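You operate a simulated robot arm through the tools that you are given. There is no shell and no other tool. Be economical: measure what you need, move in short steps, check, and stop when the job is done.

You are at the controls of a simulated two-armed robot. One attempt, no reset.

Task
Take the jar one and leave it on the light table. Then put the blue magnet on the island bench. Then take the rinse sprayer and leave it on the island bench. Then shut the padded drawer. Then press the time button three times. The order counts. Set down upright: jar one, rinse sprayer.

The check looks at the end state, three seconds after you hand in, the way a careful person would. Anything else that was tipped, shoved, dropped, spilled or broken makes it a failure.

Robot
Two 7-joint arms with fingered hands on one trunk, on a base that drives. Base frame: it is fixed to the floor where the robot stands at the start and does not move with it; the origin is under the middle of the robot, x ahead of it, y to its left, z up. Readings come in m, degrees, newtons and seconds.
The left shoulder is at the start at [0.07, 0.142, 1.113], the right one opposite. With the tool pointing down near the work surface each hand reaches from about 0.1 to 0.56 m from the robot's upright axis, wherever it stands, measured 20 degrees to its own side. Places, roughly: island bench [-3.5, 0.5, 0.8]; light table [-1.2, 2.7, 0.9]; padded drawer [-1.3, 2.6, 0.7]; rinse sprayer [0, 2.75, 1]; time button [-1.8, 2.6, 0.9]. Payload 3.6 kg a hand.
The TCP of each hand is the grasp point between the finger pads, 0.025 m short of the fingertips. In the tool frame z runs along the fingers and y along their closing line. Largest opening 0.088 m; the body of the gripper starts 0.029 m behind the TCP. The gripper is a hand of 5 fingers: y runs from the thumb to the fingers, the wrist lies at [-0.013, -0.097, -0.162] in the tool frame, and closing takes about 1.5 s.
Orientation is that of the tool frame in the base frame, as a unit quaternion [w, x, y, z]. With the fingers straight down and the wrist toward the robot, the tool's x, y and z point along [0, 1, 0], [1, 0, 0] and [0, 0, -1] of the base frame.

Tools
- The arms move only by the tool nudge_tool. It takes "left_deltas", "right_deltas" or both (then of equal length, played together; a hand with none holds still); each is text: rows parted by semicolons, each of 6 numbers parted by spaces: the shift along the tool's x, y, z in cm, then the turn, a rotation vector about the tool's x, y, z in degrees. In form: x y z wx wy wz; .... A call has 1 to 12 rows; each row shifts and turns the commanded pose from where the row before left it, along the tool's axes as they then stand. "left_hand" and "right_hand" are, for a hand that has rows, the closure, from 0 (fully open) to 1 (shut), set as the call begins (left out, the last holds). Rows are played at 5 a second. More than 0.05 m and 8.6 degrees between two rows, or a gripper value outside its range, and nothing of the call is played. Where a pose cannot be reached the arm comes as near as it can. A force on the tool above 40 N (or 10 N above the force at the start of the call, whichever is more), or a blocked arm, ends the call early, and 0.2 s more pass. Each finger travels about 0.072 m/s and halts on what it meets, pressing with about 31 N; the grip force reading is that of the motor and also rises with nothing between the fingers. The clock runs only during rows and for 0.2 s after the last one: add rows that do not move to give the fingers time. It gives the time, the measured TCP pose, the force on the tool (base axes), the opening and the grip force at its end, in the units of the frame above (readings bear some noise), with the torque about the TCP (base axes, N m) and any sound that the robot's microphone picked up, and new pictures: "show" is both (left out), scene, wrist or none (wrist: the cameras of the hands that moved).
- Cameras (640 x 400 px; columns grow to the right, rows downward): "scene" is now at [0.1023, 0.0186, 1.2989]; the picture's right is [0.33, -0.95, 0.00], its down [-0.87, -0.30, -0.39] and it looks along [0.37, 0.13, -0.92] (base axes); focal length 248 px, centre (320, 200). "left" rides on the left gripper at [-0.059, -0.079, -0.105] in its tool frame; the picture's right is [-0.73, -0.32, 0.61], its down [0.62, -0.68, 0.38] and it looks along [0.29, 0.66, 0.70] (tool axes); focal length 234 px, centre (320, 200). "right" rides on the right gripper at [0.059, -0.079, -0.105] in its tool frame; the picture's right is [-0.73, 0.32, -0.61], its down [-0.62, -0.68, 0.38] and it looks along [-0.29, 0.66, 0.70] (tool axes); focal length 234 px, centre (320, 200). There is no depth. A picture from a camera that has moved, and an enlarged one, comes with that camera's place and axes in the base frame and with its lens.
- move_column(by): slides the trunk up (or, below 0, down) by that many m; the arms and the scene camera ride with it, the base frame stays. It gives what a move gives, with no picture.
- steer(legs): drives the robot by 1 to 6 legs, each [ahead, left, turn to the left] in m, m and degrees, along the robot's own axes; the way and the turn of a leg run together, so that a leg with both is an arc; at most 1.5 m and 180 degrees a leg. The arms and the cameras ride along, it lands a little off, and it stops where it bumps. It gives what a move gives, and a new picture of the scene camera.
- move_fingers(index, middle, ring, little, thumb_bend, thumb_turn, hand): sets how far each is bent, from 0 (flat) to 1 (curled in); at 0.3 the hand is open as for a grip, at 0.7 the pads meet at the TCP. One left out holds its place. A second passes; each finger stops where it meets its share of the squeeze, and holds until it gets a number again. A gripper value or a shape takes the hand back. It gives what a move gives, with no picture; readings hold the bend of each and the force on index, middle, ring, little, thumb and palm. thumb_turn goes from beside the hand (0) to across from the fingers (1), as for a grip.
- hand_shape(shape, hand): the hand has 5 fingers and takes this shape, open, in about a second: jaw (thumb against the fingers, like two jaws); tri (thumb and two fingers); tip (a fingertip pinch); poke (one finger out to press); point (the index stretched); flat (the hand flat); cup (the hand cupped); fist (a fist). The gripper value then closes the fingers along that shape, each until it touches; the sizes above hold for jaw. It gives what a move gives, with no picture.
- pan_tilt(pan, tilt): turns the head with the scene camera to pan (to the left, within 86 degrees either way) and tilt (down, from -29 to 69), counted from straight ahead of the robot. It gives what a move gives, and a new picture of the scene camera.
- close_up(camera, box): a new picture of the part [left, top, right, bottom] of that camera's present view, enlarged. The clock stands still meanwhile.
- finish_job(): hands the job in; it is judged then, once.

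Go step by step. Nothing tells you exact positions but the pictures and the camera data: compare them with the known pose of the tool, close in by small moves and look again before you grip or let go. The budget is 165 turns and 260 pictures, counting those below and the enlarged ones. Unless the task says otherwise, let go and move clear before handing in, and close with one line.

The tools are called after "Request:" as name(argument=value, ...) on one line, values as JSON. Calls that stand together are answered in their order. nudge_tool: Moves the arms, as the interface text tells. Its arguments: {"type":"object","properties":{"left_deltas":{"type":"string"},"left_hand":{"type":"number"},"right_deltas":{"type":"string"},"right_hand":{"type":"number"},"show":{"type":"string","enum":["both","scene","wrist","none"]}},"required":[]} The other tools are called the same way: move_column (by) slides the trunk up or down; hand_shape (shape, hand) gives the hand a shape; move_fingers (index, middle, ring, little, thumb_bend, thumb_turn, hand) moves the fingers one by one; steer (legs) drives the base; pan_tilt (pan, tilt) turns the head that bears the scene camera; close_up (camera, box) takes an enlarged picture of a part of a camera's view; finish_job () hands the job in.

At the start:

```text
t: 0.0
left_position: [0.2463, 0.2428, 0.7156]
left_tcp_rot: [0.0, 0.708, 0.707, 0.0]
left_contact_force: [-0.6, -0.5, 0.3]
left_moment: [-0.06, 0.04, 0.03]
left_opening: 0.0876
left_grip_force: 0.2
left_shape: jaw
left_bend: [0.3, 0.3, 0.3, 0.3, 0.3, 0.98]
left_finger forces: [0.0, 0.0, 0.0, 0.1, 0.0, 0.1]
right_position: [0.283, 0.0001, 0.7159]
right_tcp_rot: [-0.001, 0.707, 0.707, 0.0]
right_contact_force: [-0.1, -0.9, -0.4]
right_moment: [0.01, 0.02, -0.01]
right_opening: 0.0875
right_grip_force: 0.1
right_shape: jaw
right_bend: [0.3, 0.3, 0.3, 0.3, 0.3, 0.98]
right_finger forces: [0.0, 0.1, 0.0, 0.0, 0.1, 0.0]
trunk travel left (down, up): [-0.649, 0.291]
robot x, y, heading: [0.0008, 0.0026, -0.0]
head pan, tilt: [19.1, 67.1]
```

scene: 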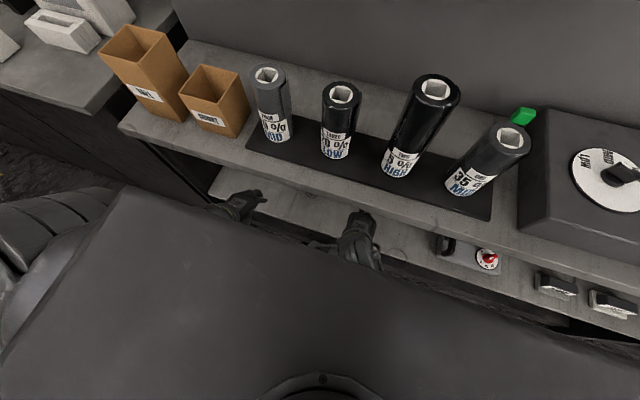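
right: 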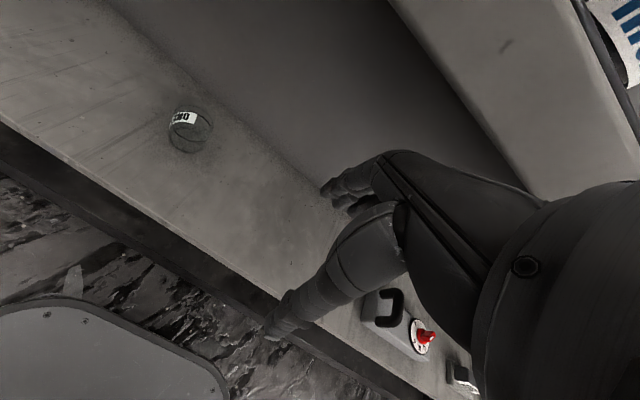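
left: 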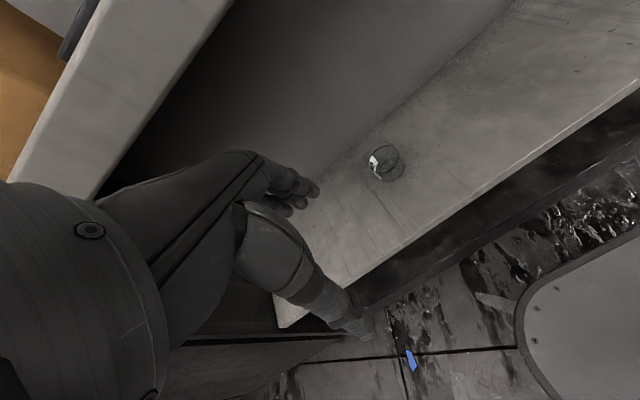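

A low shelf ahead holds a small glass jar with a label, and something blue lies on the floor. I'll enlarge these to identify them.

Request:
close_up(camera="right", box=[120, 70, 260, 180])

Request:
close_up(camera="left", box=[340, 300, 480, 390])

Request:
pan_tilt(pan=60, tilt=30)

Request:
pan_tilt(pan=-45, tilt=40)

```text
3.64 times, centred on (190, 125) of right
camera zoom: at [0.2047, 0.059, 0.8206], right [0.32, -0.73, 0.61], down [-0.68, -0.62, -0.38], along [0.66, -0.29, -0.7], focal length 852 px, centre (793, 473)
```

zoom: 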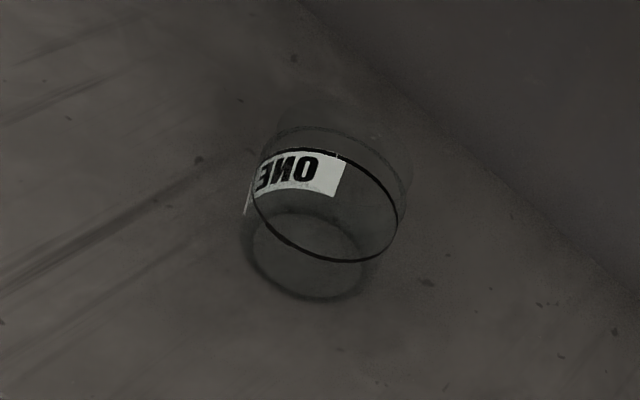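

```text
4.44 times, centred on (410, 345) of left
camera zoom: at [0.1656, 0.184, 0.8224], right [-0.32, -0.73, -0.61], down [-0.68, 0.62, -0.38], along [0.66, 0.29, -0.7], focal length 1041 px, centre (-80, -444)
```

zoom: 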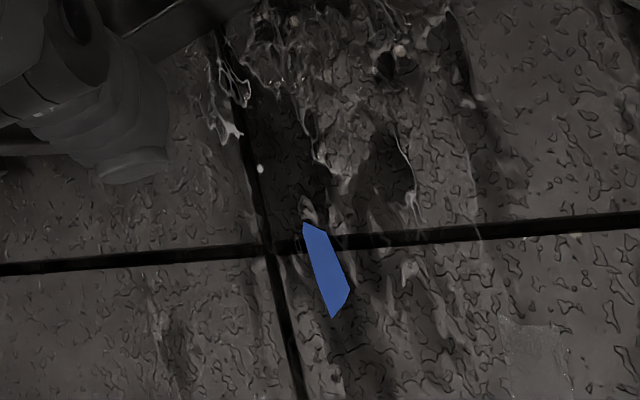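

```text
t: 1.1
left_position: [0.2456, 0.2442, 0.7159]
left_tcp_rot: [-0.001, 0.707, 0.707, 0.0]
left_contact_force: [0.4, -0.1, -0.3]
left_moment: [0.0, 0.01, -0.03]
left_opening: 0.0877
left_grip_force: 0.1
left_shape: jaw
left_bend: [0.3, 0.3, 0.3, 0.3, 0.3, 0.98]
left_finger forces: [0.0, 0.1, 0.1, 0.0, 0.0, 0.0]
right_position: [0.2828, 0.0007, 0.7158]
right_tcp_rot: [0.0, 0.707, 0.708, 0.0]
right_contact_force: [-0.1, 0.0, -0.3]
right_moment: [-0.02, -0.03, 0.0]
right_opening: 0.0876
right_grip_force: 0.1
right_shape: jaw
right_bend: [0.3, 0.3, 0.3, 0.3, 0.3, 0.98]
right_finger forces: [0.0, 0.0, 0.0, 0.0, 0.0, 0.1]
trunk travel left (down, up): [-0.649, 0.291]
robot x, y, heading: [-0.0005, -0.0003, 0.0]
head pan, tilt: [60.0, 30.0]
camera scene: at [0.0928, 0.0779, 1.3486], right [0.87, -0.5, 0.0], down [-0.25, -0.43, -0.87], along [0.43, 0.75, -0.5], focal length 248 px, centre (320, 200)
```

scene: 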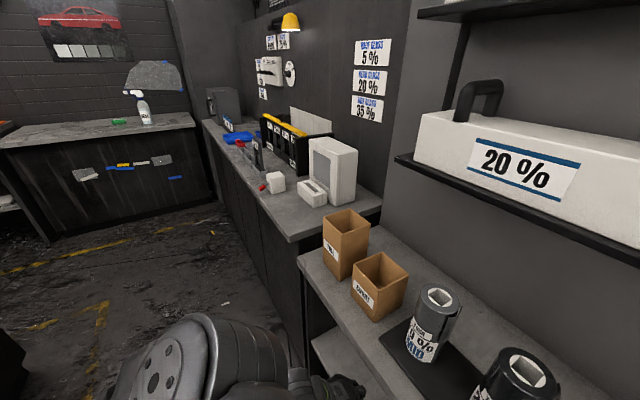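

```text
t: 2.9
left_position: [0.2473, 0.2446, 0.7166]
left_tcp_rot: [0.0, 0.707, 0.707, 0.0]
left_contact_force: [-0.3, -0.4, -0.4]
left_moment: [0.0, 0.0, 0.01]
left_opening: 0.0878
left_grip_force: 0.0
left_shape: jaw
left_bend: [0.3, 0.3, 0.3, 0.3, 0.3, 0.98]
left_finger forces: [0.0, 0.0, 0.1, 0.1, 0.0, 0.0]
right_position: [0.2829, 0.0003, 0.7158]
right_tcp_rot: [0.0, 0.707, 0.707, 0.0]
right_contact_force: [0.1, 0.0, 0.5]
right_moment: [0.02, 0.01, -0.03]
right_opening: 0.0876
right_grip_force: 0.0
right_shape: jaw
right_bend: [0.3, 0.3, 0.3, 0.3, 0.3, 0.98]
right_finger forces: [0.0, 0.0, 0.1, 0.0, 0.0, 0.0]
trunk travel left (down, up): [-0.649, 0.291]
robot x, y, heading: [0.0012, 0.0007, 0.1]
head pan, tilt: [-45.0, 40.0]
camera scene: at [0.1077, -0.0604, 1.3334], right [-0.71, -0.71, 0.0], down [-0.45, 0.45, -0.77], along [0.54, -0.54, -0.64], focal length 248 px, centre (320, 200)
```

scene: 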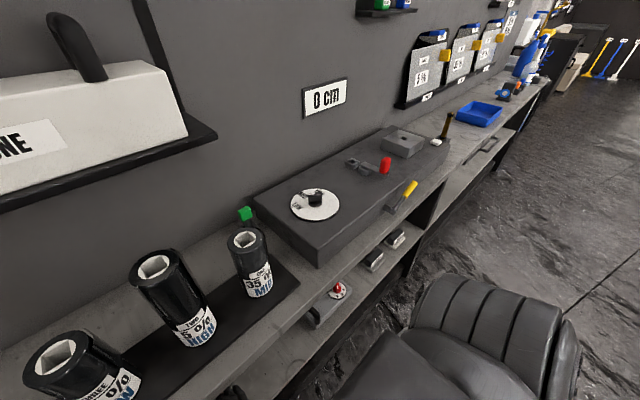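

Jar one is the glass on the low shelf. I'll inspect the far bench for the sprayer, drawer and button, and look for the blue magnet.

Request:
pan_tilt(pan=85, tilt=20)

Request:
close_up(camera="scene", box=[320, 80, 560, 230])

Request:
close_up(camera="scene", box=[80, 80, 320, 230])

```text
t: 5.0
left_position: [0.2464, 0.2439, 0.7156]
left_tcp_rot: [0.0, 0.707, 0.707, 0.0]
left_contact_force: [-0.4, -0.1, 0.3]
left_moment: [0.0, 0.03, -0.01]
left_opening: 0.0875
left_grip_force: 0.1
left_shape: jaw
left_bend: [0.3, 0.3, 0.3, 0.3, 0.3, 0.98]
left_finger forces: [0.1, 0.0, 0.0, 0.1, 0.0, 0.0]
right_position: [0.284, -0.0003, 0.717]
right_tcp_rot: [-0.001, 0.707, 0.707, 0.0]
right_contact_force: [0.3, 0.4, 0.1]
right_moment: [0.03, 0.04, -0.02]
right_opening: 0.0877
right_grip_force: 0.1
right_shape: jaw
right_bend: [0.3, 0.3, 0.3, 0.3, 0.3, 0.98]
right_finger forces: [0.0, 0.1, 0.0, 0.0, 0.0, 0.0]
trunk travel left (down, up): [-0.649, 0.291]
robot x, y, heading: [0.0, 0.0016, -0.0]
head pan, tilt: [85.0, 20.0]
camera scene: at [0.0557, 0.0924, 1.3647], right [1.0, -0.09, 0.0], down [-0.03, -0.34, -0.94], along [0.08, 0.94, -0.34], focal length 248 px, centre (320, 200)
```

scene: 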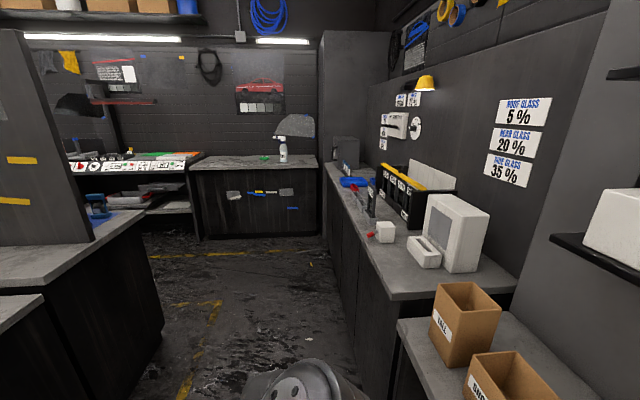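

```text
2.67 times, centred on (440, 155) of scene
camera zoom: at [0.0557, 0.0924, 1.3647], right [1.0, -0.09, 0.0], down [-0.03, -0.34, -0.94], along [0.08, 0.94, -0.34], focal length 660 px, centre (0, 320)
```

zoom: 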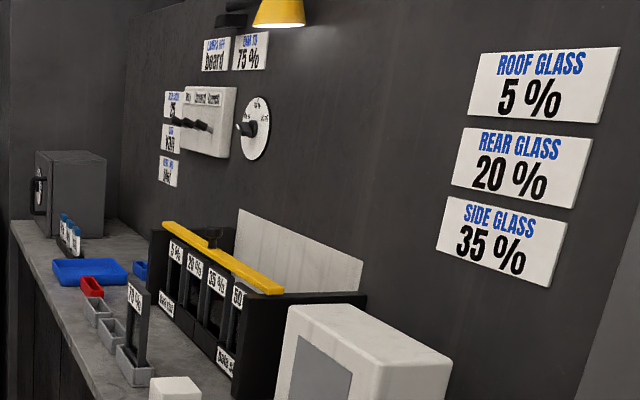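

```text
2.67 times, centred on (200, 155) of scene
camera zoom: at [0.0557, 0.0924, 1.3647], right [1.0, -0.09, 0.0], down [-0.03, -0.34, -0.94], along [0.08, 0.94, -0.34], focal length 660 px, centre (640, 320)
```

zoom: 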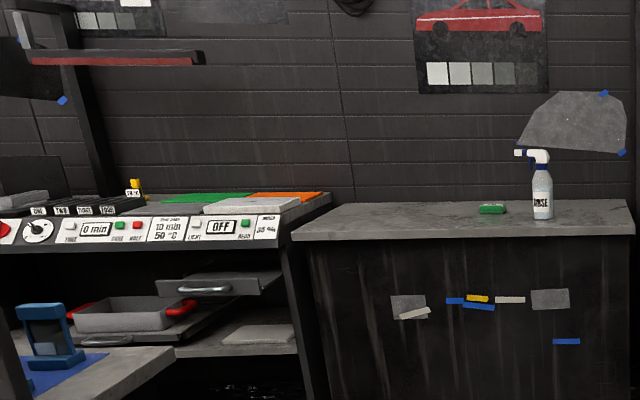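

Jar one sits at about [0.485, 0.178, 0.44], under an upper shelf whose front edge is near x≈0.33, z≈0.80. I'll pull both hands back a little, then lower the trunk and look again.

Request:
nudge_tool(left_deltas="0 -4 0 0 0 0; 0 0 0 0 0 0", right_deltas="0 -4 0 0 0 0; 0 -4 0 0 0 0", show="none")

Request:
move_column(by=-0.18)

Request:
pan_tilt(pan=25, tilt=55)

Request:
close_up(camera="left", box=[0, 0, 640, 400])

```text
t: 5.6
left_position: [0.2184, 0.2363, 0.7132]
left_tcp_rot: [-0.01, 0.707, 0.707, -0.002]
left_contact_force: [-0.3, 0.3, 0.2]
left_moment: [-0.01, 0.04, 0.04]
left_opening: 0.0878
left_grip_force: 0.0
left_shape: jaw
left_bend: [0.3, 0.3, 0.3, 0.3, 0.3, 0.98]
left_finger forces: [0.0, 0.0, 0.0, 0.0, 0.0, 0.0]
right_position: [0.2228, -0.0107, 0.7132]
right_tcp_rot: [-0.001, 0.709, 0.705, 0.0]
right_contact_force: [0.1, 0.2, 0.5]
right_moment: [0.02, 0.0, -0.01]
right_opening: 0.088
right_grip_force: 0.1
right_shape: jaw
right_bend: [0.3, 0.3, 0.3, 0.3, 0.3, 0.98]
right_finger forces: [0.0, 0.0, 0.1, 0.0, 0.1, 0.0]
trunk travel left (down, up): [-0.649, 0.291]
robot x, y, heading: [-0.0001, -0.0021, 0.1]
head pan, tilt: [85.0, 20.0]
```

```text
t: 7.6
left_position: [0.2125, 0.2345, 0.5376]
left_tcp_rot: [-0.013, 0.708, 0.706, 0.002]
left_contact_force: [0.0, 0.6, -0.4]
left_moment: [0.0, 0.0, 0.01]
left_opening: 0.0878
left_grip_force: 0.0
left_shape: jaw
left_bend: [0.3, 0.3, 0.3, 0.3, 0.3, 0.98]
left_finger forces: [0.1, 0.0, 0.1, 0.1, 0.1, 0.0]
right_position: [0.2081, -0.0142, 0.5323]
right_tcp_rot: [-0.009, 0.706, 0.708, 0.002]
right_contact_force: [-0.4, -0.3, -0.5]
right_moment: [-0.01, 0.0, 0.02]
right_opening: 0.0879
right_grip_force: 0.0
right_shape: jaw
right_bend: [0.3, 0.3, 0.3, 0.3, 0.3, 0.98]
right_finger forces: [0.0, 0.1, 0.0, 0.0, 0.0, 0.0]
trunk travel left (down, up): [-0.469, 0.471]
robot x, y, heading: [-0.0015, 0.0027, -0.0]
head pan, tilt: [85.0, 20.0]
```

```text
t: 8.9
left_position: [0.2121, 0.2341, 0.5384]
left_tcp_rot: [-0.012, 0.707, 0.707, 0.004]
left_contact_force: [0.1, -0.3, -0.4]
left_moment: [-0.01, 0.03, -0.01]
left_opening: 0.0879
left_grip_force: 0.1
left_shape: jaw
left_bend: [0.3, 0.3, 0.3, 0.3, 0.3, 0.98]
left_finger forces: [0.0, 0.1, 0.1, 0.0, 0.0, 0.0]
right_position: [0.2092, -0.0137, 0.533]
right_tcp_rot: [-0.008, 0.705, 0.709, 0.0]
right_contact_force: [0.5, 0.2, 0.0]
right_moment: [0.0, 0.0, 0.02]
right_opening: 0.0878
right_grip_force: 0.0
right_shape: jaw
right_bend: [0.3, 0.3, 0.3, 0.3, 0.3, 0.98]
right_finger forces: [0.0, 0.0, 0.1, 0.0, 0.1, 0.0]
trunk travel left (down, up): [-0.469, 0.471]
robot x, y, heading: [-0.0037, 0.0, 0.3]
head pan, tilt: [25.0, 55.0]
camera scene: at [0.1265, 0.0074, 1.1313], right [0.42, -0.91, -0.03], down [-0.75, -0.33, -0.57], along [0.51, 0.26, -0.82], focal length 248 px, centre (320, 200)
```

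scene: 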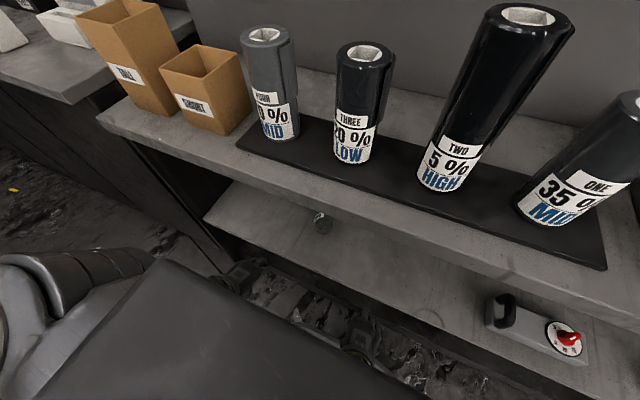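

```text
1.00 times, centred on (320, 200) of left
camera zoom: at [0.1328, 0.1718, 0.6441], right [-0.33, -0.71, -0.62], down [-0.69, 0.63, -0.36], along [0.65, 0.31, -0.7], focal length 234 px, centre (320, 200)
```

zoom: 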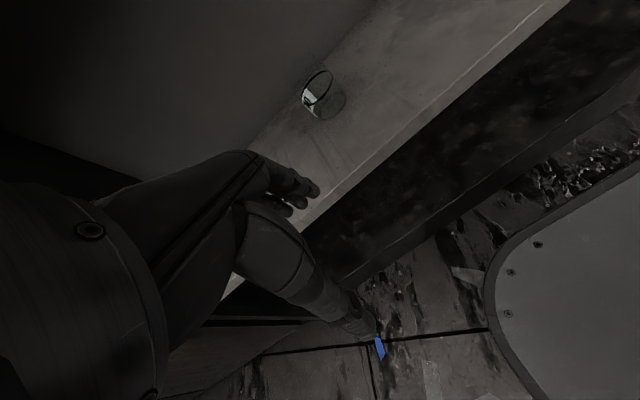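

The jar is confirmed at about [0.482, 0.182]; the upper shelf edge is at x≈0.33, z≈0.81. I'll lower the trunk more so the forearm runs flat, then bring the left hand in above the jar.

Request:
move_column(by=-0.1)

Request:
nudge_tool(left_deltas="0 0 -4 0 0 0; 0 0 -4 0 0 0; 0 2 0 0 0 0; -2 4 0 0 0 0; -2 4 0 0 0 0; -1 4 0 0 0 0; 0 3 0 0 0 0; 0 0 0 0 0 0")

```text
t: 10.2
left_position: [0.2126, 0.2355, 0.4386]
left_tcp_rot: [-0.015, 0.707, 0.707, 0.003]
left_contact_force: [-0.3, -0.4, 0.0]
left_moment: [0.02, 0.0, 0.04]
left_opening: 0.0876
left_grip_force: 0.1
left_shape: jaw
left_bend: [0.3, 0.3, 0.3, 0.3, 0.3, 0.98]
left_finger forces: [0.0, 0.0, 0.1, 0.1, 0.1, 0.1]
right_position: [0.2099, -0.0123, 0.4329]
right_tcp_rot: [-0.012, 0.706, 0.708, 0.002]
right_contact_force: [-0.8, -0.8, -0.5]
right_moment: [0.03, -0.02, 0.0]
right_opening: 0.0879
right_grip_force: 0.1
right_shape: jaw
right_bend: [0.3, 0.3, 0.3, 0.3, 0.3, 0.98]
right_finger forces: [0.1, 0.1, 0.0, 0.0, 0.0, 0.1]
trunk travel left (down, up): [-0.369, 0.571]
robot x, y, heading: [-0.0001, 0.0004, 0.0]
head pan, tilt: [25.0, 55.0]
```

```text
t: 12.2
left_position: [0.393, 0.2003, 0.4436]
left_tcp_rot: [-0.008, 0.707, 0.707, 0.006]
left_contact_force: [-4.6, -0.6, 20.2]
left_moment: [0.1, -0.66, 0.03]
left_opening: 0.0819
left_grip_force: 0.1
left_shape: jaw
left_bend: [0.3, 0.32, 0.3, 0.3, 0.3, 0.98]
left_finger forces: [0.2, 18.7, 0.1, 0.0, 0.0, 0.1]
left hand out of reach, approached as far as the arm can: row 1, 2
right_position: [0.2106, -0.0165, 0.4328]
right_tcp_rot: [-0.001, 0.707, 0.707, 0.003]
right_contact_force: [0.6, -0.2, -0.2]
right_moment: [0.0, -0.02, 0.0]
right_opening: 0.0878
right_grip_force: 0.0
right_shape: jaw
right_bend: [0.3, 0.3, 0.3, 0.3, 0.3, 0.98]
right_finger forces: [0.0, 0.0, 0.0, 0.0, 0.0, 0.0]
trunk travel left (down, up): [-0.369, 0.571]
robot x, y, heading: [0.0022, -0.0003, 0.1]
head pan, tilt: [25.0, 55.0]
stopped in row 8 (left hand): the force on the tool passed its limit (the readings are from after the stop); the commanded pose is now the measured one
camera scene: at [0.1243, 0.0113, 1.0308], right [0.42, -0.91, -0.02], down [-0.75, -0.33, -0.57], along [0.51, 0.26, -0.82], focal length 248 px, centre (320, 200)
camera left: at [0.3126, 0.1384, 0.5494], right [-0.33, -0.71, -0.62], down [-0.68, 0.63, -0.37], along [0.65, 0.3, -0.69], focal length 234 px, centre (320, 200)
```

scene: 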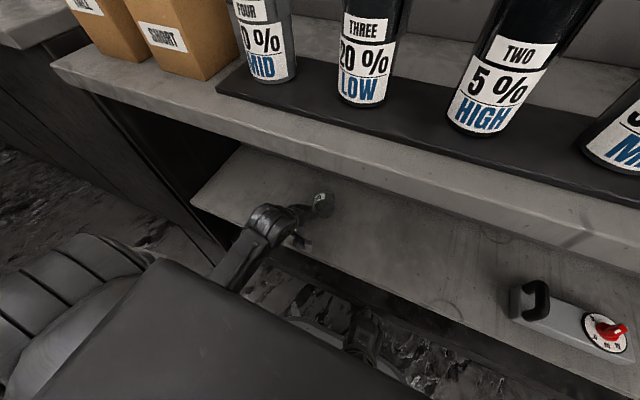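
left: 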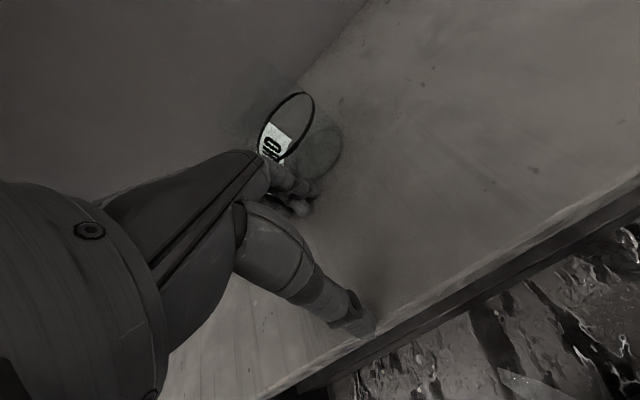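

The fingertips touched the shelf because the arm couldn't rise at that trunk height; the jar hasn't moved (~[0.483, 0.176], about 4.5 cm tall). I'll raise the trunk to lift the hand, then go forward.

Request:
move_column(by=0.08)

Request:
nudge_tool(left_deltas="-1 2 0 0 0 0; -1 3 0 0 0 0; 0 3 0 0 0 0; 0 1 0 0 0 0; 0 0 0 0 0 0")

```text
t: 13.3
left_position: [0.3897, 0.1991, 0.5274]
left_tcp_rot: [-0.008, 0.707, 0.707, 0.007]
left_contact_force: [-1.4, -0.2, -0.1]
left_moment: [0.02, 0.03, -0.01]
left_opening: 0.0879
left_grip_force: 0.0
left_shape: jaw
left_bend: [0.3, 0.3, 0.3, 0.3, 0.3, 0.98]
left_finger forces: [0.1, 0.0, 0.1, 0.0, 0.0, 0.0]
right_position: [0.2053, -0.0172, 0.514]
right_tcp_rot: [0.0, 0.705, 0.709, 0.002]
right_contact_force: [0.0, -0.2, -0.7]
right_moment: [-0.03, 0.05, 0.02]
right_opening: 0.0879
right_grip_force: 0.0
right_shape: jaw
right_bend: [0.3, 0.3, 0.3, 0.3, 0.3, 0.98]
right_finger forces: [0.1, 0.0, 0.1, 0.0, 0.0, 0.0]
trunk travel left (down, up): [-0.449, 0.491]
robot x, y, heading: [0.0002, 0.0011, 0.1]
head pan, tilt: [25.0, 55.0]
```

```text
t: 14.5
left_position: [0.4809, 0.1775, 0.5245]
left_tcp_rot: [-0.008, 0.707, 0.707, 0.007]
left_contact_force: [-1.5, -0.3, 0.4]
left_moment: [-0.03, -0.01, 0.01]
left_opening: 0.0876
left_grip_force: 0.1
left_shape: jaw
left_bend: [0.3, 0.3, 0.3, 0.3, 0.3, 0.98]
left_finger forces: [0.0, 0.0, 0.0, 0.0, 0.0, 0.0]
right_position: [0.2048, -0.0174, 0.514]
right_tcp_rot: [-0.001, 0.705, 0.709, 0.003]
right_contact_force: [-0.7, -0.9, -0.5]
right_moment: [0.0, -0.02, -0.01]
right_opening: 0.0879
right_grip_force: 0.1
right_shape: jaw
right_bend: [0.3, 0.3, 0.3, 0.3, 0.3, 0.98]
right_finger forces: [0.0, 0.0, 0.0, 0.0, 0.0, 0.0]
trunk travel left (down, up): [-0.449, 0.491]
robot x, y, heading: [0.0005, -0.0004, 0.2]
head pan, tilt: [25.0, 55.0]
camera scene: at [0.1183, 0.0087, 1.1129], right [0.42, -0.91, -0.02], down [-0.75, -0.33, -0.58], along [0.52, 0.26, -0.82], focal length 248 px, centre (320, 200)
camera left: at [0.4004, 0.1164, 0.631], right [-0.32, -0.71, -0.62], down [-0.68, 0.63, -0.37], along [0.66, 0.3, -0.69], focal length 234 px, centre (320, 200)
```

scene: 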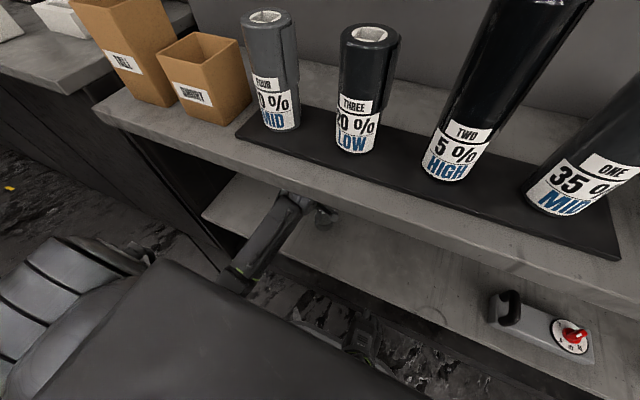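
left: 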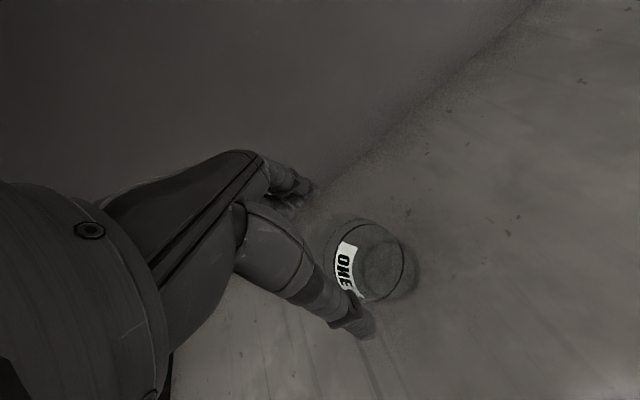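

The hand is above the jar, which now computes to about [0.489, 0.181]. I'll correct half a centimetre and descend.

Request:
nudge_tool(left_deltas="0.3 0.7 0 0 0 0; 0 0 2.5 0 0 0; 0 0 2.5 0 0 0; 0 0 2.1 0 0 0; 0 0 0 0 0 0", show="wrist")

```text
t: 15.6
left_position: [0.4911, 0.1844, 0.4656]
left_tcp_rot: [0.002, 0.707, 0.707, 0.011]
left_contact_force: [-1.4, 1.1, 17.3]
left_moment: [-0.13, 0.35, 0.04]
left_opening: 0.0879
left_grip_force: 0.1
left_shape: jaw
left_bend: [0.29, 0.3, 0.3, 0.3, 0.3, 0.97]
left_finger forces: [8.9, 0.0, 0.1, 0.1, 18.8, 0.0]
right_position: [0.2068, -0.017, 0.5162]
right_tcp_rot: [0.005, 0.706, 0.709, 0.002]
right_contact_force: [0.1, 0.7, 0.5]
right_moment: [0.01, -0.01, 0.0]
right_opening: 0.088
right_grip_force: 0.0
right_shape: jaw
right_bend: [0.3, 0.3, 0.3, 0.3, 0.3, 0.98]
right_finger forces: [0.0, 0.0, 0.0, 0.1, 0.0, 0.1]
trunk travel left (down, up): [-0.449, 0.491]
robot x, y, heading: [0.0012, 0.0007, -0.0]
head pan, tilt: [25.0, 55.0]
stopped in row 5 (left hand): the force on the tool passed its limit (the readings are from after the stop); the commanded pose is now the measured one
camera left: at [0.4085, 0.1228, 0.5695], right [-0.31, -0.72, -0.62], down [-0.67, 0.63, -0.39], along [0.67, 0.3, -0.68], focal length 234 px, centre (320, 200)
```

left: 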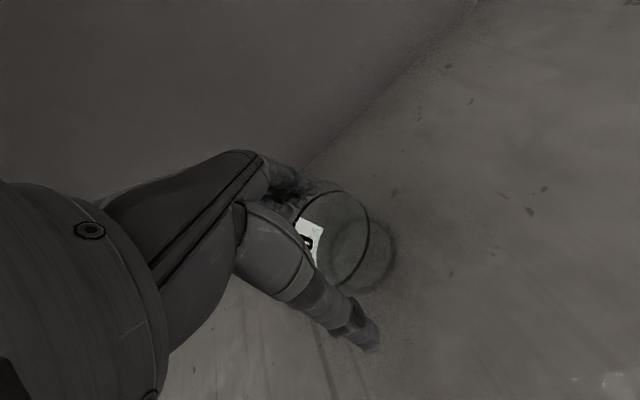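

The thumb and index tips are bearing on the jar's rim at 0.466, so the opening is tight. I'll lift a little, spread the fingers wider and look.

Request:
nudge_tool(left_deltas="0 0 -2 0 0 0; 0 0 -1.5 0 0 0; 0 0 0 0 0 0", show="none")

Request:
move_fingers(hand="left", index=0.15, middle=0.15, ring=0.15, little=0.15, thumb_bend=0.15)

Request:
close_up(camera="left", box=[220, 120, 460, 370])

```text
t: 16.4
left_position: [0.49, 0.1825, 0.4981]
left_tcp_rot: [-0.001, 0.707, 0.707, 0.011]
left_contact_force: [0.6, -0.5, -1.6]
left_moment: [0.05, 0.04, 0.0]
left_opening: 0.0879
left_grip_force: 0.1
left_shape: jaw
left_bend: [0.28, 0.3, 0.3, 0.3, 0.3, 0.97]
left_finger forces: [8.0, 0.1, 0.1, 0.0, 7.8, 0.0]
right_position: [0.2069, -0.0167, 0.5132]
right_tcp_rot: [0.002, 0.705, 0.71, 0.001]
right_contact_force: [-0.5, 0.1, -0.7]
right_moment: [0.01, 0.01, 0.03]
right_opening: 0.0879
right_grip_force: 0.0
right_shape: jaw
right_bend: [0.3, 0.3, 0.3, 0.3, 0.3, 0.98]
right_finger forces: [0.1, 0.0, 0.0, 0.1, 0.1, 0.0]
trunk travel left (down, up): [-0.449, 0.491]
robot x, y, heading: [-0.0002, 0.0026, 0.0]
head pan, tilt: [25.0, 55.0]
```

```text
t: 17.4
left_position: [0.4902, 0.1837, 0.4985]
left_tcp_rot: [0.0, 0.707, 0.707, 0.01]
left_contact_force: [0.7, -0.3, -0.6]
left_moment: [0.0, 0.03, 0.03]
left_opening: 0.112
left_grip_force: 0.1
left_shape: fingers
left_bend: [0.15, 0.15, 0.15, 0.15, 0.15, 0.97]
left_finger forces: [0.1, 0.0, 0.0, 0.1, 0.0, 0.2]
right_position: [0.2059, -0.0164, 0.5126]
right_tcp_rot: [0.003, 0.704, 0.71, 0.001]
right_contact_force: [-0.2, 0.3, 0.5]
right_moment: [-0.03, 0.01, -0.01]
right_opening: 0.0883
right_grip_force: 0.1
right_shape: jaw
right_bend: [0.3, 0.3, 0.3, 0.3, 0.3, 0.98]
right_finger forces: [0.0, 0.0, 0.0, 0.1, 0.1, 0.0]
trunk travel left (down, up): [-0.449, 0.491]
robot x, y, heading: [-0.0043, -0.002, -0.1]
head pan, tilt: [25.0, 55.0]
```

```text
1.60 times, centred on (340, 245) of left
camera zoom: at [0.4079, 0.1219, 0.6019], right [-0.31, -0.72, -0.62], down [-0.68, 0.63, -0.38], along [0.67, 0.3, -0.68], focal length 375 px, centre (288, 128)
```

zoom: 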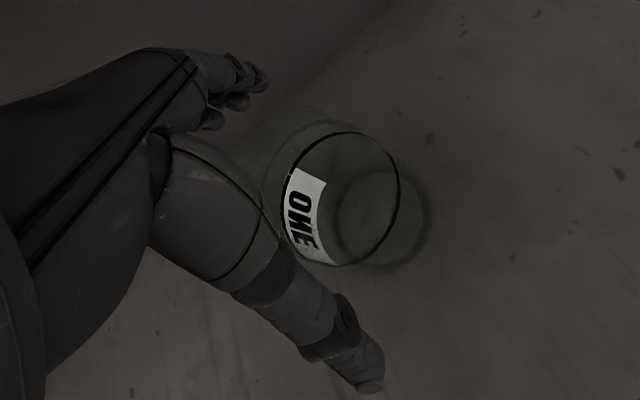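

The jar is still upright at about [0.488, 0.175] and the fingers are now wide (0.112). I'll shift slightly right and descend.

Request:
nudge_tool(left_deltas="-0.8 0 0 0 0 0; 0 0 2 0 0 0; 0 0 1.5 0 0 0; 0 0 0.9 0 0 0; 0 0 0 0 0 0", show="wrist")

```text
t: 18.4
left_position: [0.4956, 0.1754, 0.4593]
left_tcp_rot: [0.007, 0.706, 0.708, 0.016]
left_contact_force: [-2.0, -1.0, 16.3]
left_moment: [-0.06, 0.06, 0.01]
left_opening: 0.1144
left_grip_force: 9.8
left_shape: fingers
left_bend: [0.14, 0.15, 0.15, 0.15, 0.15, 0.97]
left_finger forces: [6.9, 0.4, 0.0, 0.0, 11.3, 0.0]
right_position: [0.2076, -0.0181, 0.5134]
right_tcp_rot: [0.008, 0.704, 0.71, 0.001]
right_contact_force: [-0.8, 0.0, 0.0]
right_moment: [-0.01, 0.01, 0.01]
right_opening: 0.0881
right_grip_force: 0.0
right_shape: jaw
right_bend: [0.3, 0.3, 0.3, 0.3, 0.3, 0.98]
right_finger forces: [0.0, 0.0, 0.0, 0.0, 0.1, 0.1]
trunk travel left (down, up): [-0.449, 0.491]
robot x, y, heading: [0.0, 0.0022, -0.1]
head pan, tilt: [25.0, 55.0]
stopped in row 5 (left hand): the force on the tool passed its limit (the readings are from after the stop); the commanded pose is now the measured one
camera left: at [0.4103, 0.1148, 0.5628], right [-0.3, -0.72, -0.62], down [-0.67, 0.63, -0.4], along [0.68, 0.3, -0.67], focal length 234 px, centre (320, 200)
```

left: 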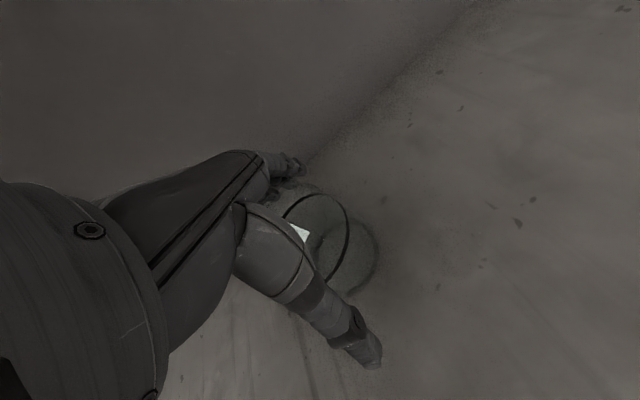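

The hand is now seated around the jar with its inner finger roots touching the rim. I'll ease up half a centimetre and close.

Request:
nudge_tool(left_deltas="0 -0.4 -0.6 0 0 0; 0 0 0 0 0 0", show="none")

Request:
nudge_tool(left_deltas="0 0 0 0 0 0; 0 0 0 0 0 0; 0 0 0 0 0 0; 0 0 0 0 0 0; 0 0 0 0 0 0; 0 0 0 0 0 0; 0 0 0 0 0 0; 0 0 0 0 0 0", left_hand=0.6, show="wrist")

```text
t: 19.0
left_position: [0.4895, 0.1756, 0.4625]
left_tcp_rot: [0.005, 0.707, 0.707, 0.013]
left_contact_force: [0.6, -0.4, 0.0]
left_moment: [0.02, 0.01, 0.02]
left_opening: 0.113
left_grip_force: 0.5
left_shape: fingers
left_bend: [0.15, 0.15, 0.15, 0.15, 0.15, 0.97]
left_finger forces: [0.4, 0.1, 0.0, 0.1, 0.3, 0.0]
right_position: [0.2068, -0.0167, 0.5127]
right_tcp_rot: [0.007, 0.703, 0.711, 0.001]
right_contact_force: [0.5, 0.3, 0.7]
right_moment: [0.0, 0.0, -0.02]
right_opening: 0.0877
right_grip_force: 0.0
right_shape: jaw
right_bend: [0.3, 0.3, 0.3, 0.3, 0.3, 0.98]
right_finger forces: [0.0, 0.0, 0.0, 0.1, 0.0, 0.1]
trunk travel left (down, up): [-0.449, 0.491]
robot x, y, heading: [-0.0012, -0.0018, -0.0]
head pan, tilt: [25.0, 55.0]
```

```text
t: 20.8
left_position: [0.4893, 0.1756, 0.4628]
left_tcp_rot: [0.006, 0.708, 0.706, 0.013]
left_contact_force: [1.5, -0.9, 6.4]
left_moment: [0.05, -0.23, -0.03]
left_opening: 0.0559
left_grip_force: 30.6
left_shape: jaw
left_bend: [0.74, 0.42, 0.42, 0.44, 0.58, 0.98]
left_finger forces: [18.5, 13.8, 3.5, 0.0, 37.0, 0.0]
right_position: [0.2074, -0.018, 0.5125]
right_tcp_rot: [0.006, 0.704, 0.71, 0.0]
right_contact_force: [0.4, -0.1, 0.3]
right_moment: [-0.01, 0.02, -0.03]
right_opening: 0.088
right_grip_force: 0.0
right_shape: jaw
right_bend: [0.3, 0.3, 0.3, 0.3, 0.3, 0.98]
right_finger forces: [0.0, 0.0, 0.1, 0.0, 0.0, 0.1]
trunk travel left (down, up): [-0.449, 0.491]
robot x, y, heading: [0.0018, -0.0046, 0.0]
head pan, tilt: [25.0, 55.0]
camera left: at [0.406, 0.1147, 0.567], right [-0.31, -0.72, -0.62], down [-0.67, 0.63, -0.39], along [0.67, 0.3, -0.68], focal length 234 px, centre (320, 200)
```

left: 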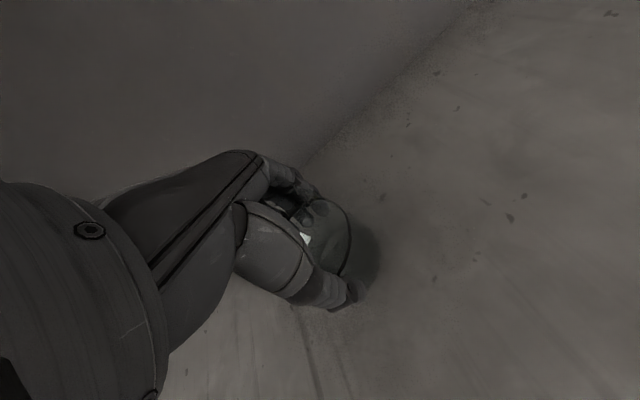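

Gripped with ~31 N, the index wraps around the side. I'll lift a few centimetres and check.

Request:
nudge_tool(left_deltas="0 0 -1 0 0 0; 0 0 -2 0 0 0; 0 0 -1.5 0 0 0; 0 0 0 0 0 0", show="wrist")

Request:
close_up(camera="scene", box=[220, 160, 420, 285])

```text
t: 21.8
left_position: [0.4879, 0.1743, 0.5082]
left_tcp_rot: [0.006, 0.707, 0.707, 0.012]
left_contact_force: [-0.5, -0.4, -0.6]
left_moment: [0.0, 0.01, 0.05]
left_opening: 0.0552
left_grip_force: 30.8
left_shape: jaw
left_bend: [0.74, 0.43, 0.43, 0.44, 0.58, 0.98]
left_finger forces: [16.7, 13.1, 3.7, 0.1, 34.4, 0.0]
right_position: [0.207, -0.0169, 0.5132]
right_tcp_rot: [0.007, 0.704, 0.71, 0.0]
right_contact_force: [0.9, -0.4, -0.2]
right_moment: [0.0, -0.04, 0.0]
right_opening: 0.0879
right_grip_force: 0.0
right_shape: jaw
right_bend: [0.3, 0.3, 0.3, 0.3, 0.3, 0.98]
right_finger forces: [0.1, 0.1, 0.0, 0.0, 0.0, 0.0]
trunk travel left (down, up): [-0.449, 0.491]
robot x, y, heading: [-0.0021, 0.0013, 0.1]
head pan, tilt: [25.0, 55.0]
camera left: at [0.405, 0.1139, 0.612], right [-0.31, -0.72, -0.62], down [-0.67, 0.63, -0.39], along [0.67, 0.3, -0.68], focal length 234 px, centre (320, 200)
```

left: 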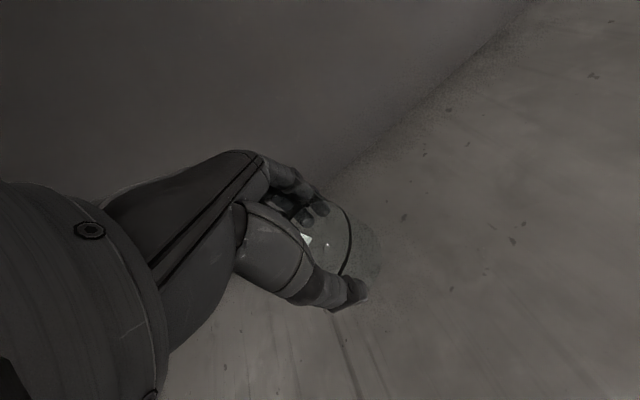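

```text
3.20 times, centred on (320, 222) of scene
camera zoom: at [0.1164, 0.014, 1.1123], right [0.42, -0.91, -0.02], down [-0.74, -0.34, -0.58], along [0.52, 0.26, -0.82], focal length 792 px, centre (320, 128)
```

zoom: 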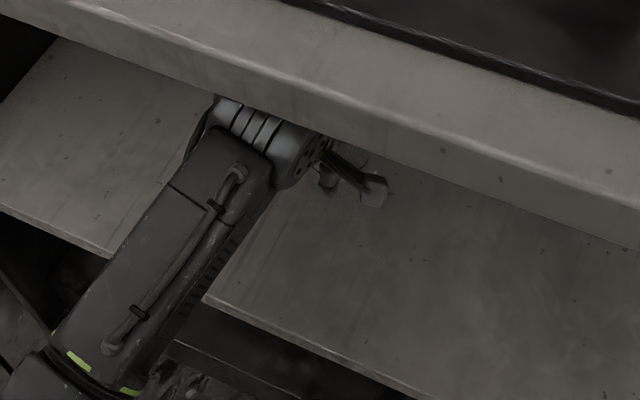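

The jar is held and lifted. I'll pull the hand straight back out from under the shelf.

Request:
nudge_tool(left_deltas="0 -3 0 0 0 0; 0 -3 0 0 0 0; 0 -3 0 0 0 0; 1 -3 0 0 0 0; 1 -3 0 0 0 0; 1 -3 0 0 0 0; 1 -3 0 0 0 0; 1 -3 0 0 0 0; 0 -1 0 0 0 0; 0 0 0 0 0 0", show="both")

```text
t: 24.0
left_position: [0.2385, 0.2254, 0.5023]
left_tcp_rot: [0.005, 0.707, 0.707, 0.011]
left_contact_force: [-0.7, -0.1, -0.5]
left_moment: [0.01, 0.04, -0.01]
left_opening: 0.0549
left_grip_force: 31.2
left_shape: jaw
left_bend: [0.74, 0.43, 0.43, 0.44, 0.58, 0.98]
left_finger forces: [15.9, 13.0, 4.1, 0.0, 32.9, 0.1]
right_position: [0.2063, -0.0174, 0.5134]
right_tcp_rot: [0.008, 0.704, 0.71, 0.0]
right_contact_force: [-0.2, 0.8, 0.2]
right_moment: [0.05, -0.01, 0.01]
right_opening: 0.088
right_grip_force: 0.0
right_shape: jaw
right_bend: [0.3, 0.3, 0.3, 0.3, 0.3, 0.98]
right_finger forces: [0.0, 0.0, 0.0, 0.1, 0.0, 0.1]
trunk travel left (down, up): [-0.449, 0.491]
robot x, y, heading: [-0.0043, 0.0024, -0.0]
head pan, tilt: [25.0, 55.0]
camera scene: at [0.1165, 0.0141, 1.1125], right [0.42, -0.91, -0.02], down [-0.74, -0.34, -0.58], along [0.52, 0.26, -0.82], focal length 248 px, centre (320, 200)
camera left: at [0.1549, 0.1646, 0.6063], right [-0.31, -0.72, -0.62], down [-0.67, 0.63, -0.39], along [0.67, 0.3, -0.68], focal length 234 px, centre (320, 200)
```

scene: 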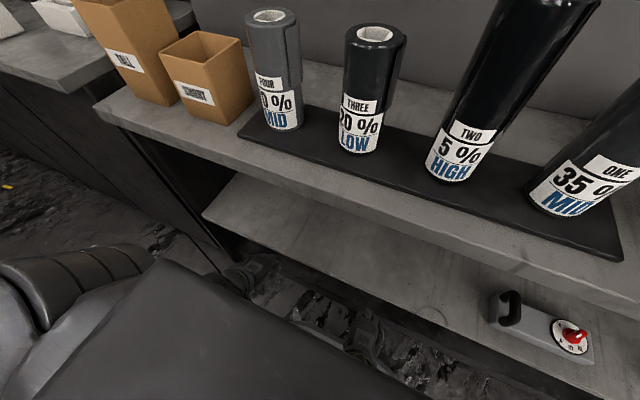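
left: 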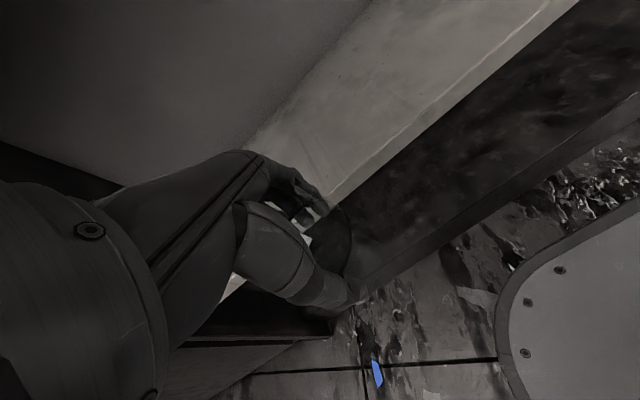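

Jar one is out. I'll back the robot away, raise the trunk and look around.

Request:
steer(legs=[[-0.4, 0, 0], [0, 0, 90]])

Request:
move_column(by=0.25)

Request:
pan_tilt(pan=20, tilt=15)

Request:
pan_tilt(pan=80, tilt=20)

```text
t: 30.3
left_position: [-0.6209, 0.2426, 0.5022]
left_tcp_rot: [-0.005, 0.007, 1.0, 0.012]
left_contact_force: [0.0, 0.2, -0.6]
left_moment: [-0.03, -0.02, -0.01]
left_opening: 0.0549
left_grip_force: 30.9
left_shape: jaw
left_bend: [0.74, 0.43, 0.43, 0.44, 0.58, 0.98]
left_finger forces: [15.5, 12.9, 4.2, 0.0, 31.9, 0.0]
right_position: [-0.3768, 0.2061, 0.5124]
right_tcp_rot: [0.004, 0.003, 1.0, 0.004]
right_contact_force: [-0.3, -0.7, 0.5]
right_moment: [0.0, 0.0, 0.0]
right_opening: 0.0876
right_grip_force: 0.0
right_shape: jaw
right_bend: [0.3, 0.3, 0.3, 0.3, 0.3, 0.98]
right_finger forces: [0.0, 0.0, 0.1, 0.0, 0.0, 0.0]
trunk travel left (down, up): [-0.449, 0.491]
robot x, y, heading: [-0.3989, -0.0004, 89.1]
head pan, tilt: [25.0, 55.0]
camera scene: at [-0.4135, 0.1195, 1.1125], right [0.91, 0.41, -0.02], down [0.33, -0.75, -0.58], along [-0.25, 0.52, -0.82], focal length 248 px, centre (320, 200)
```

scene: 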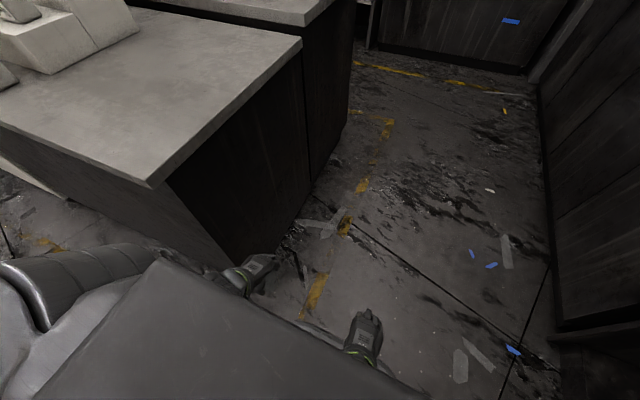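

```text
t: 32.9
left_position: [-0.6241, 0.2409, 0.7519]
left_tcp_rot: [0.001, 0.008, 1.0, 0.014]
left_contact_force: [-0.9, 0.2, -2.1]
left_moment: [0.0, -0.01, 0.0]
left_opening: 0.0549
left_grip_force: 31.0
left_shape: jaw
left_bend: [0.74, 0.43, 0.43, 0.44, 0.58, 0.98]
left_finger forces: [15.5, 12.8, 4.2, 0.1, 31.8, 0.0]
right_position: [-0.3824, 0.2061, 0.7656]
right_tcp_rot: [0.01, 0.003, 1.0, 0.005]
right_contact_force: [0.8, 0.5, 0.3]
right_moment: [0.02, -0.02, 0.03]
right_opening: 0.0878
right_grip_force: 0.1
right_shape: jaw
right_bend: [0.3, 0.3, 0.3, 0.3, 0.3, 0.98]
right_finger forces: [0.0, 0.0, 0.1, 0.0, 0.0, 0.0]
trunk travel left (down, up): [-0.699, 0.241]
robot x, y, heading: [-0.3963, -0.0002, 89.1]
head pan, tilt: [25.0, 55.0]
```

```text
t: 33.9
left_position: [-0.6244, 0.2407, 0.7498]
left_tcp_rot: [0.001, 0.007, 1.0, 0.014]
left_contact_force: [0.3, -0.2, -1.3]
left_moment: [0.03, 0.02, -0.01]
left_opening: 0.0546
left_grip_force: 30.9
left_shape: jaw
left_bend: [0.74, 0.43, 0.43, 0.44, 0.58, 0.98]
left_finger forces: [15.5, 12.8, 4.2, 0.0, 31.8, 0.1]
right_position: [-0.3824, 0.2061, 0.7645]
right_tcp_rot: [0.01, 0.002, 1.0, 0.006]
right_contact_force: [-0.5, 0.5, -0.2]
right_moment: [-0.04, -0.01, 0.02]
right_opening: 0.0878
right_grip_force: 0.1
right_shape: jaw
right_bend: [0.3, 0.3, 0.3, 0.3, 0.3, 0.98]
right_finger forces: [0.1, 0.0, 0.0, 0.0, 0.0, 0.1]
trunk travel left (down, up): [-0.699, 0.241]
robot x, y, heading: [-0.3931, -0.0006, 89.3]
head pan, tilt: [20.0, 15.0]
camera scene: at [-0.4261, 0.1399, 1.4228], right [0.94, 0.33, 0.0], down [0.08, -0.25, -0.97], along [-0.32, 0.91, -0.26], focal length 248 px, centre (320, 200)
```

scene: 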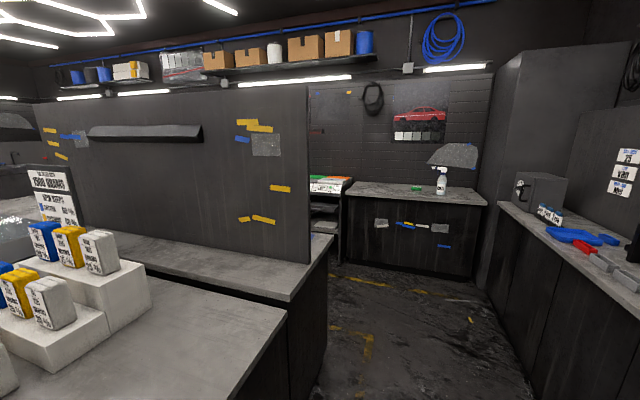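

```text
t: 35.2
left_position: [-0.6241, 0.2421, 0.7504]
left_tcp_rot: [0.0, 0.007, 1.0, 0.013]
left_contact_force: [-0.3, 0.4, -1.5]
left_moment: [-0.01, 0.0, 0.0]
left_opening: 0.0547
left_grip_force: 31.2
left_shape: jaw
left_bend: [0.74, 0.43, 0.43, 0.44, 0.58, 0.98]
left_finger forces: [15.5, 12.7, 4.2, 0.0, 31.8, 0.0]
right_position: [-0.3817, 0.2066, 0.7636]
right_tcp_rot: [0.011, 0.003, 1.0, 0.005]
right_contact_force: [-0.9, 0.7, 0.0]
right_moment: [0.02, -0.03, 0.0]
right_opening: 0.0878
right_grip_force: 0.1
right_shape: jaw
right_bend: [0.3, 0.3, 0.3, 0.3, 0.3, 0.98]
right_finger forces: [0.0, 0.0, 0.1, 0.0, 0.0, 0.1]
trunk travel left (down, up): [-0.699, 0.241]
robot x, y, heading: [-0.3992, 0.0021, 89.2]
head pan, tilt: [80.0, 20.0]
camera scene: at [-0.4866, 0.0692, 1.415], right [0.19, 0.98, 0.0], down [0.33, -0.07, -0.94], along [-0.92, 0.18, -0.34], focal length 248 px, centre (320, 200)
```

scene: 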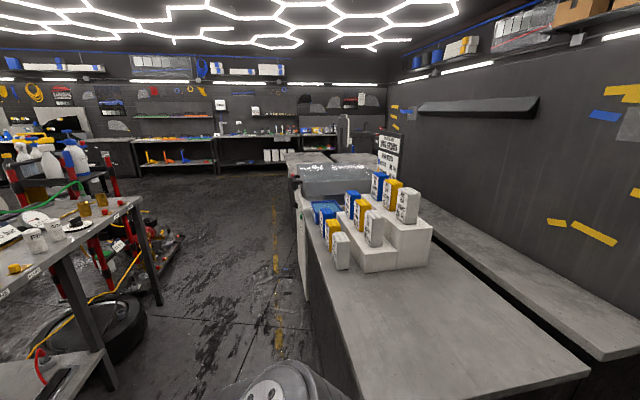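

I hold the jar and can see colored blocks on the near bench. I'll zoom in on them.

Request:
close_up(camera="scene", box=[270, 120, 450, 280])

Request:
close_up(camera="scene", box=[0, 80, 300, 280])

```text
2.50 times, centred on (360, 200) of scene
camera zoom: at [-0.4866, 0.0692, 1.415], right [0.19, 0.98, 0.0], down [0.33, -0.07, -0.94], along [-0.92, 0.18, -0.34], focal length 619 px, centre (220, 200)
```

zoom: 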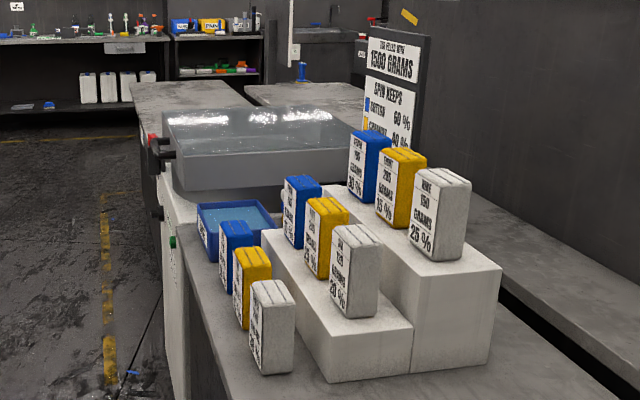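

```text
2.00 times, centred on (150, 180) of scene
camera zoom: at [-0.4866, 0.0692, 1.415], right [0.19, 0.98, 0.0], down [0.33, -0.07, -0.94], along [-0.92, 0.18, -0.34], focal length 495 px, centre (660, 240)
```

zoom: 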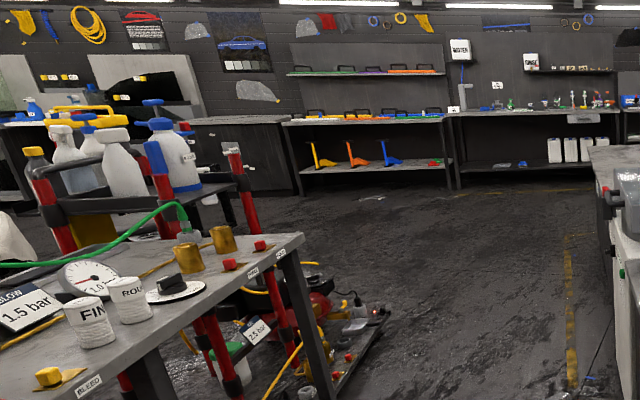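

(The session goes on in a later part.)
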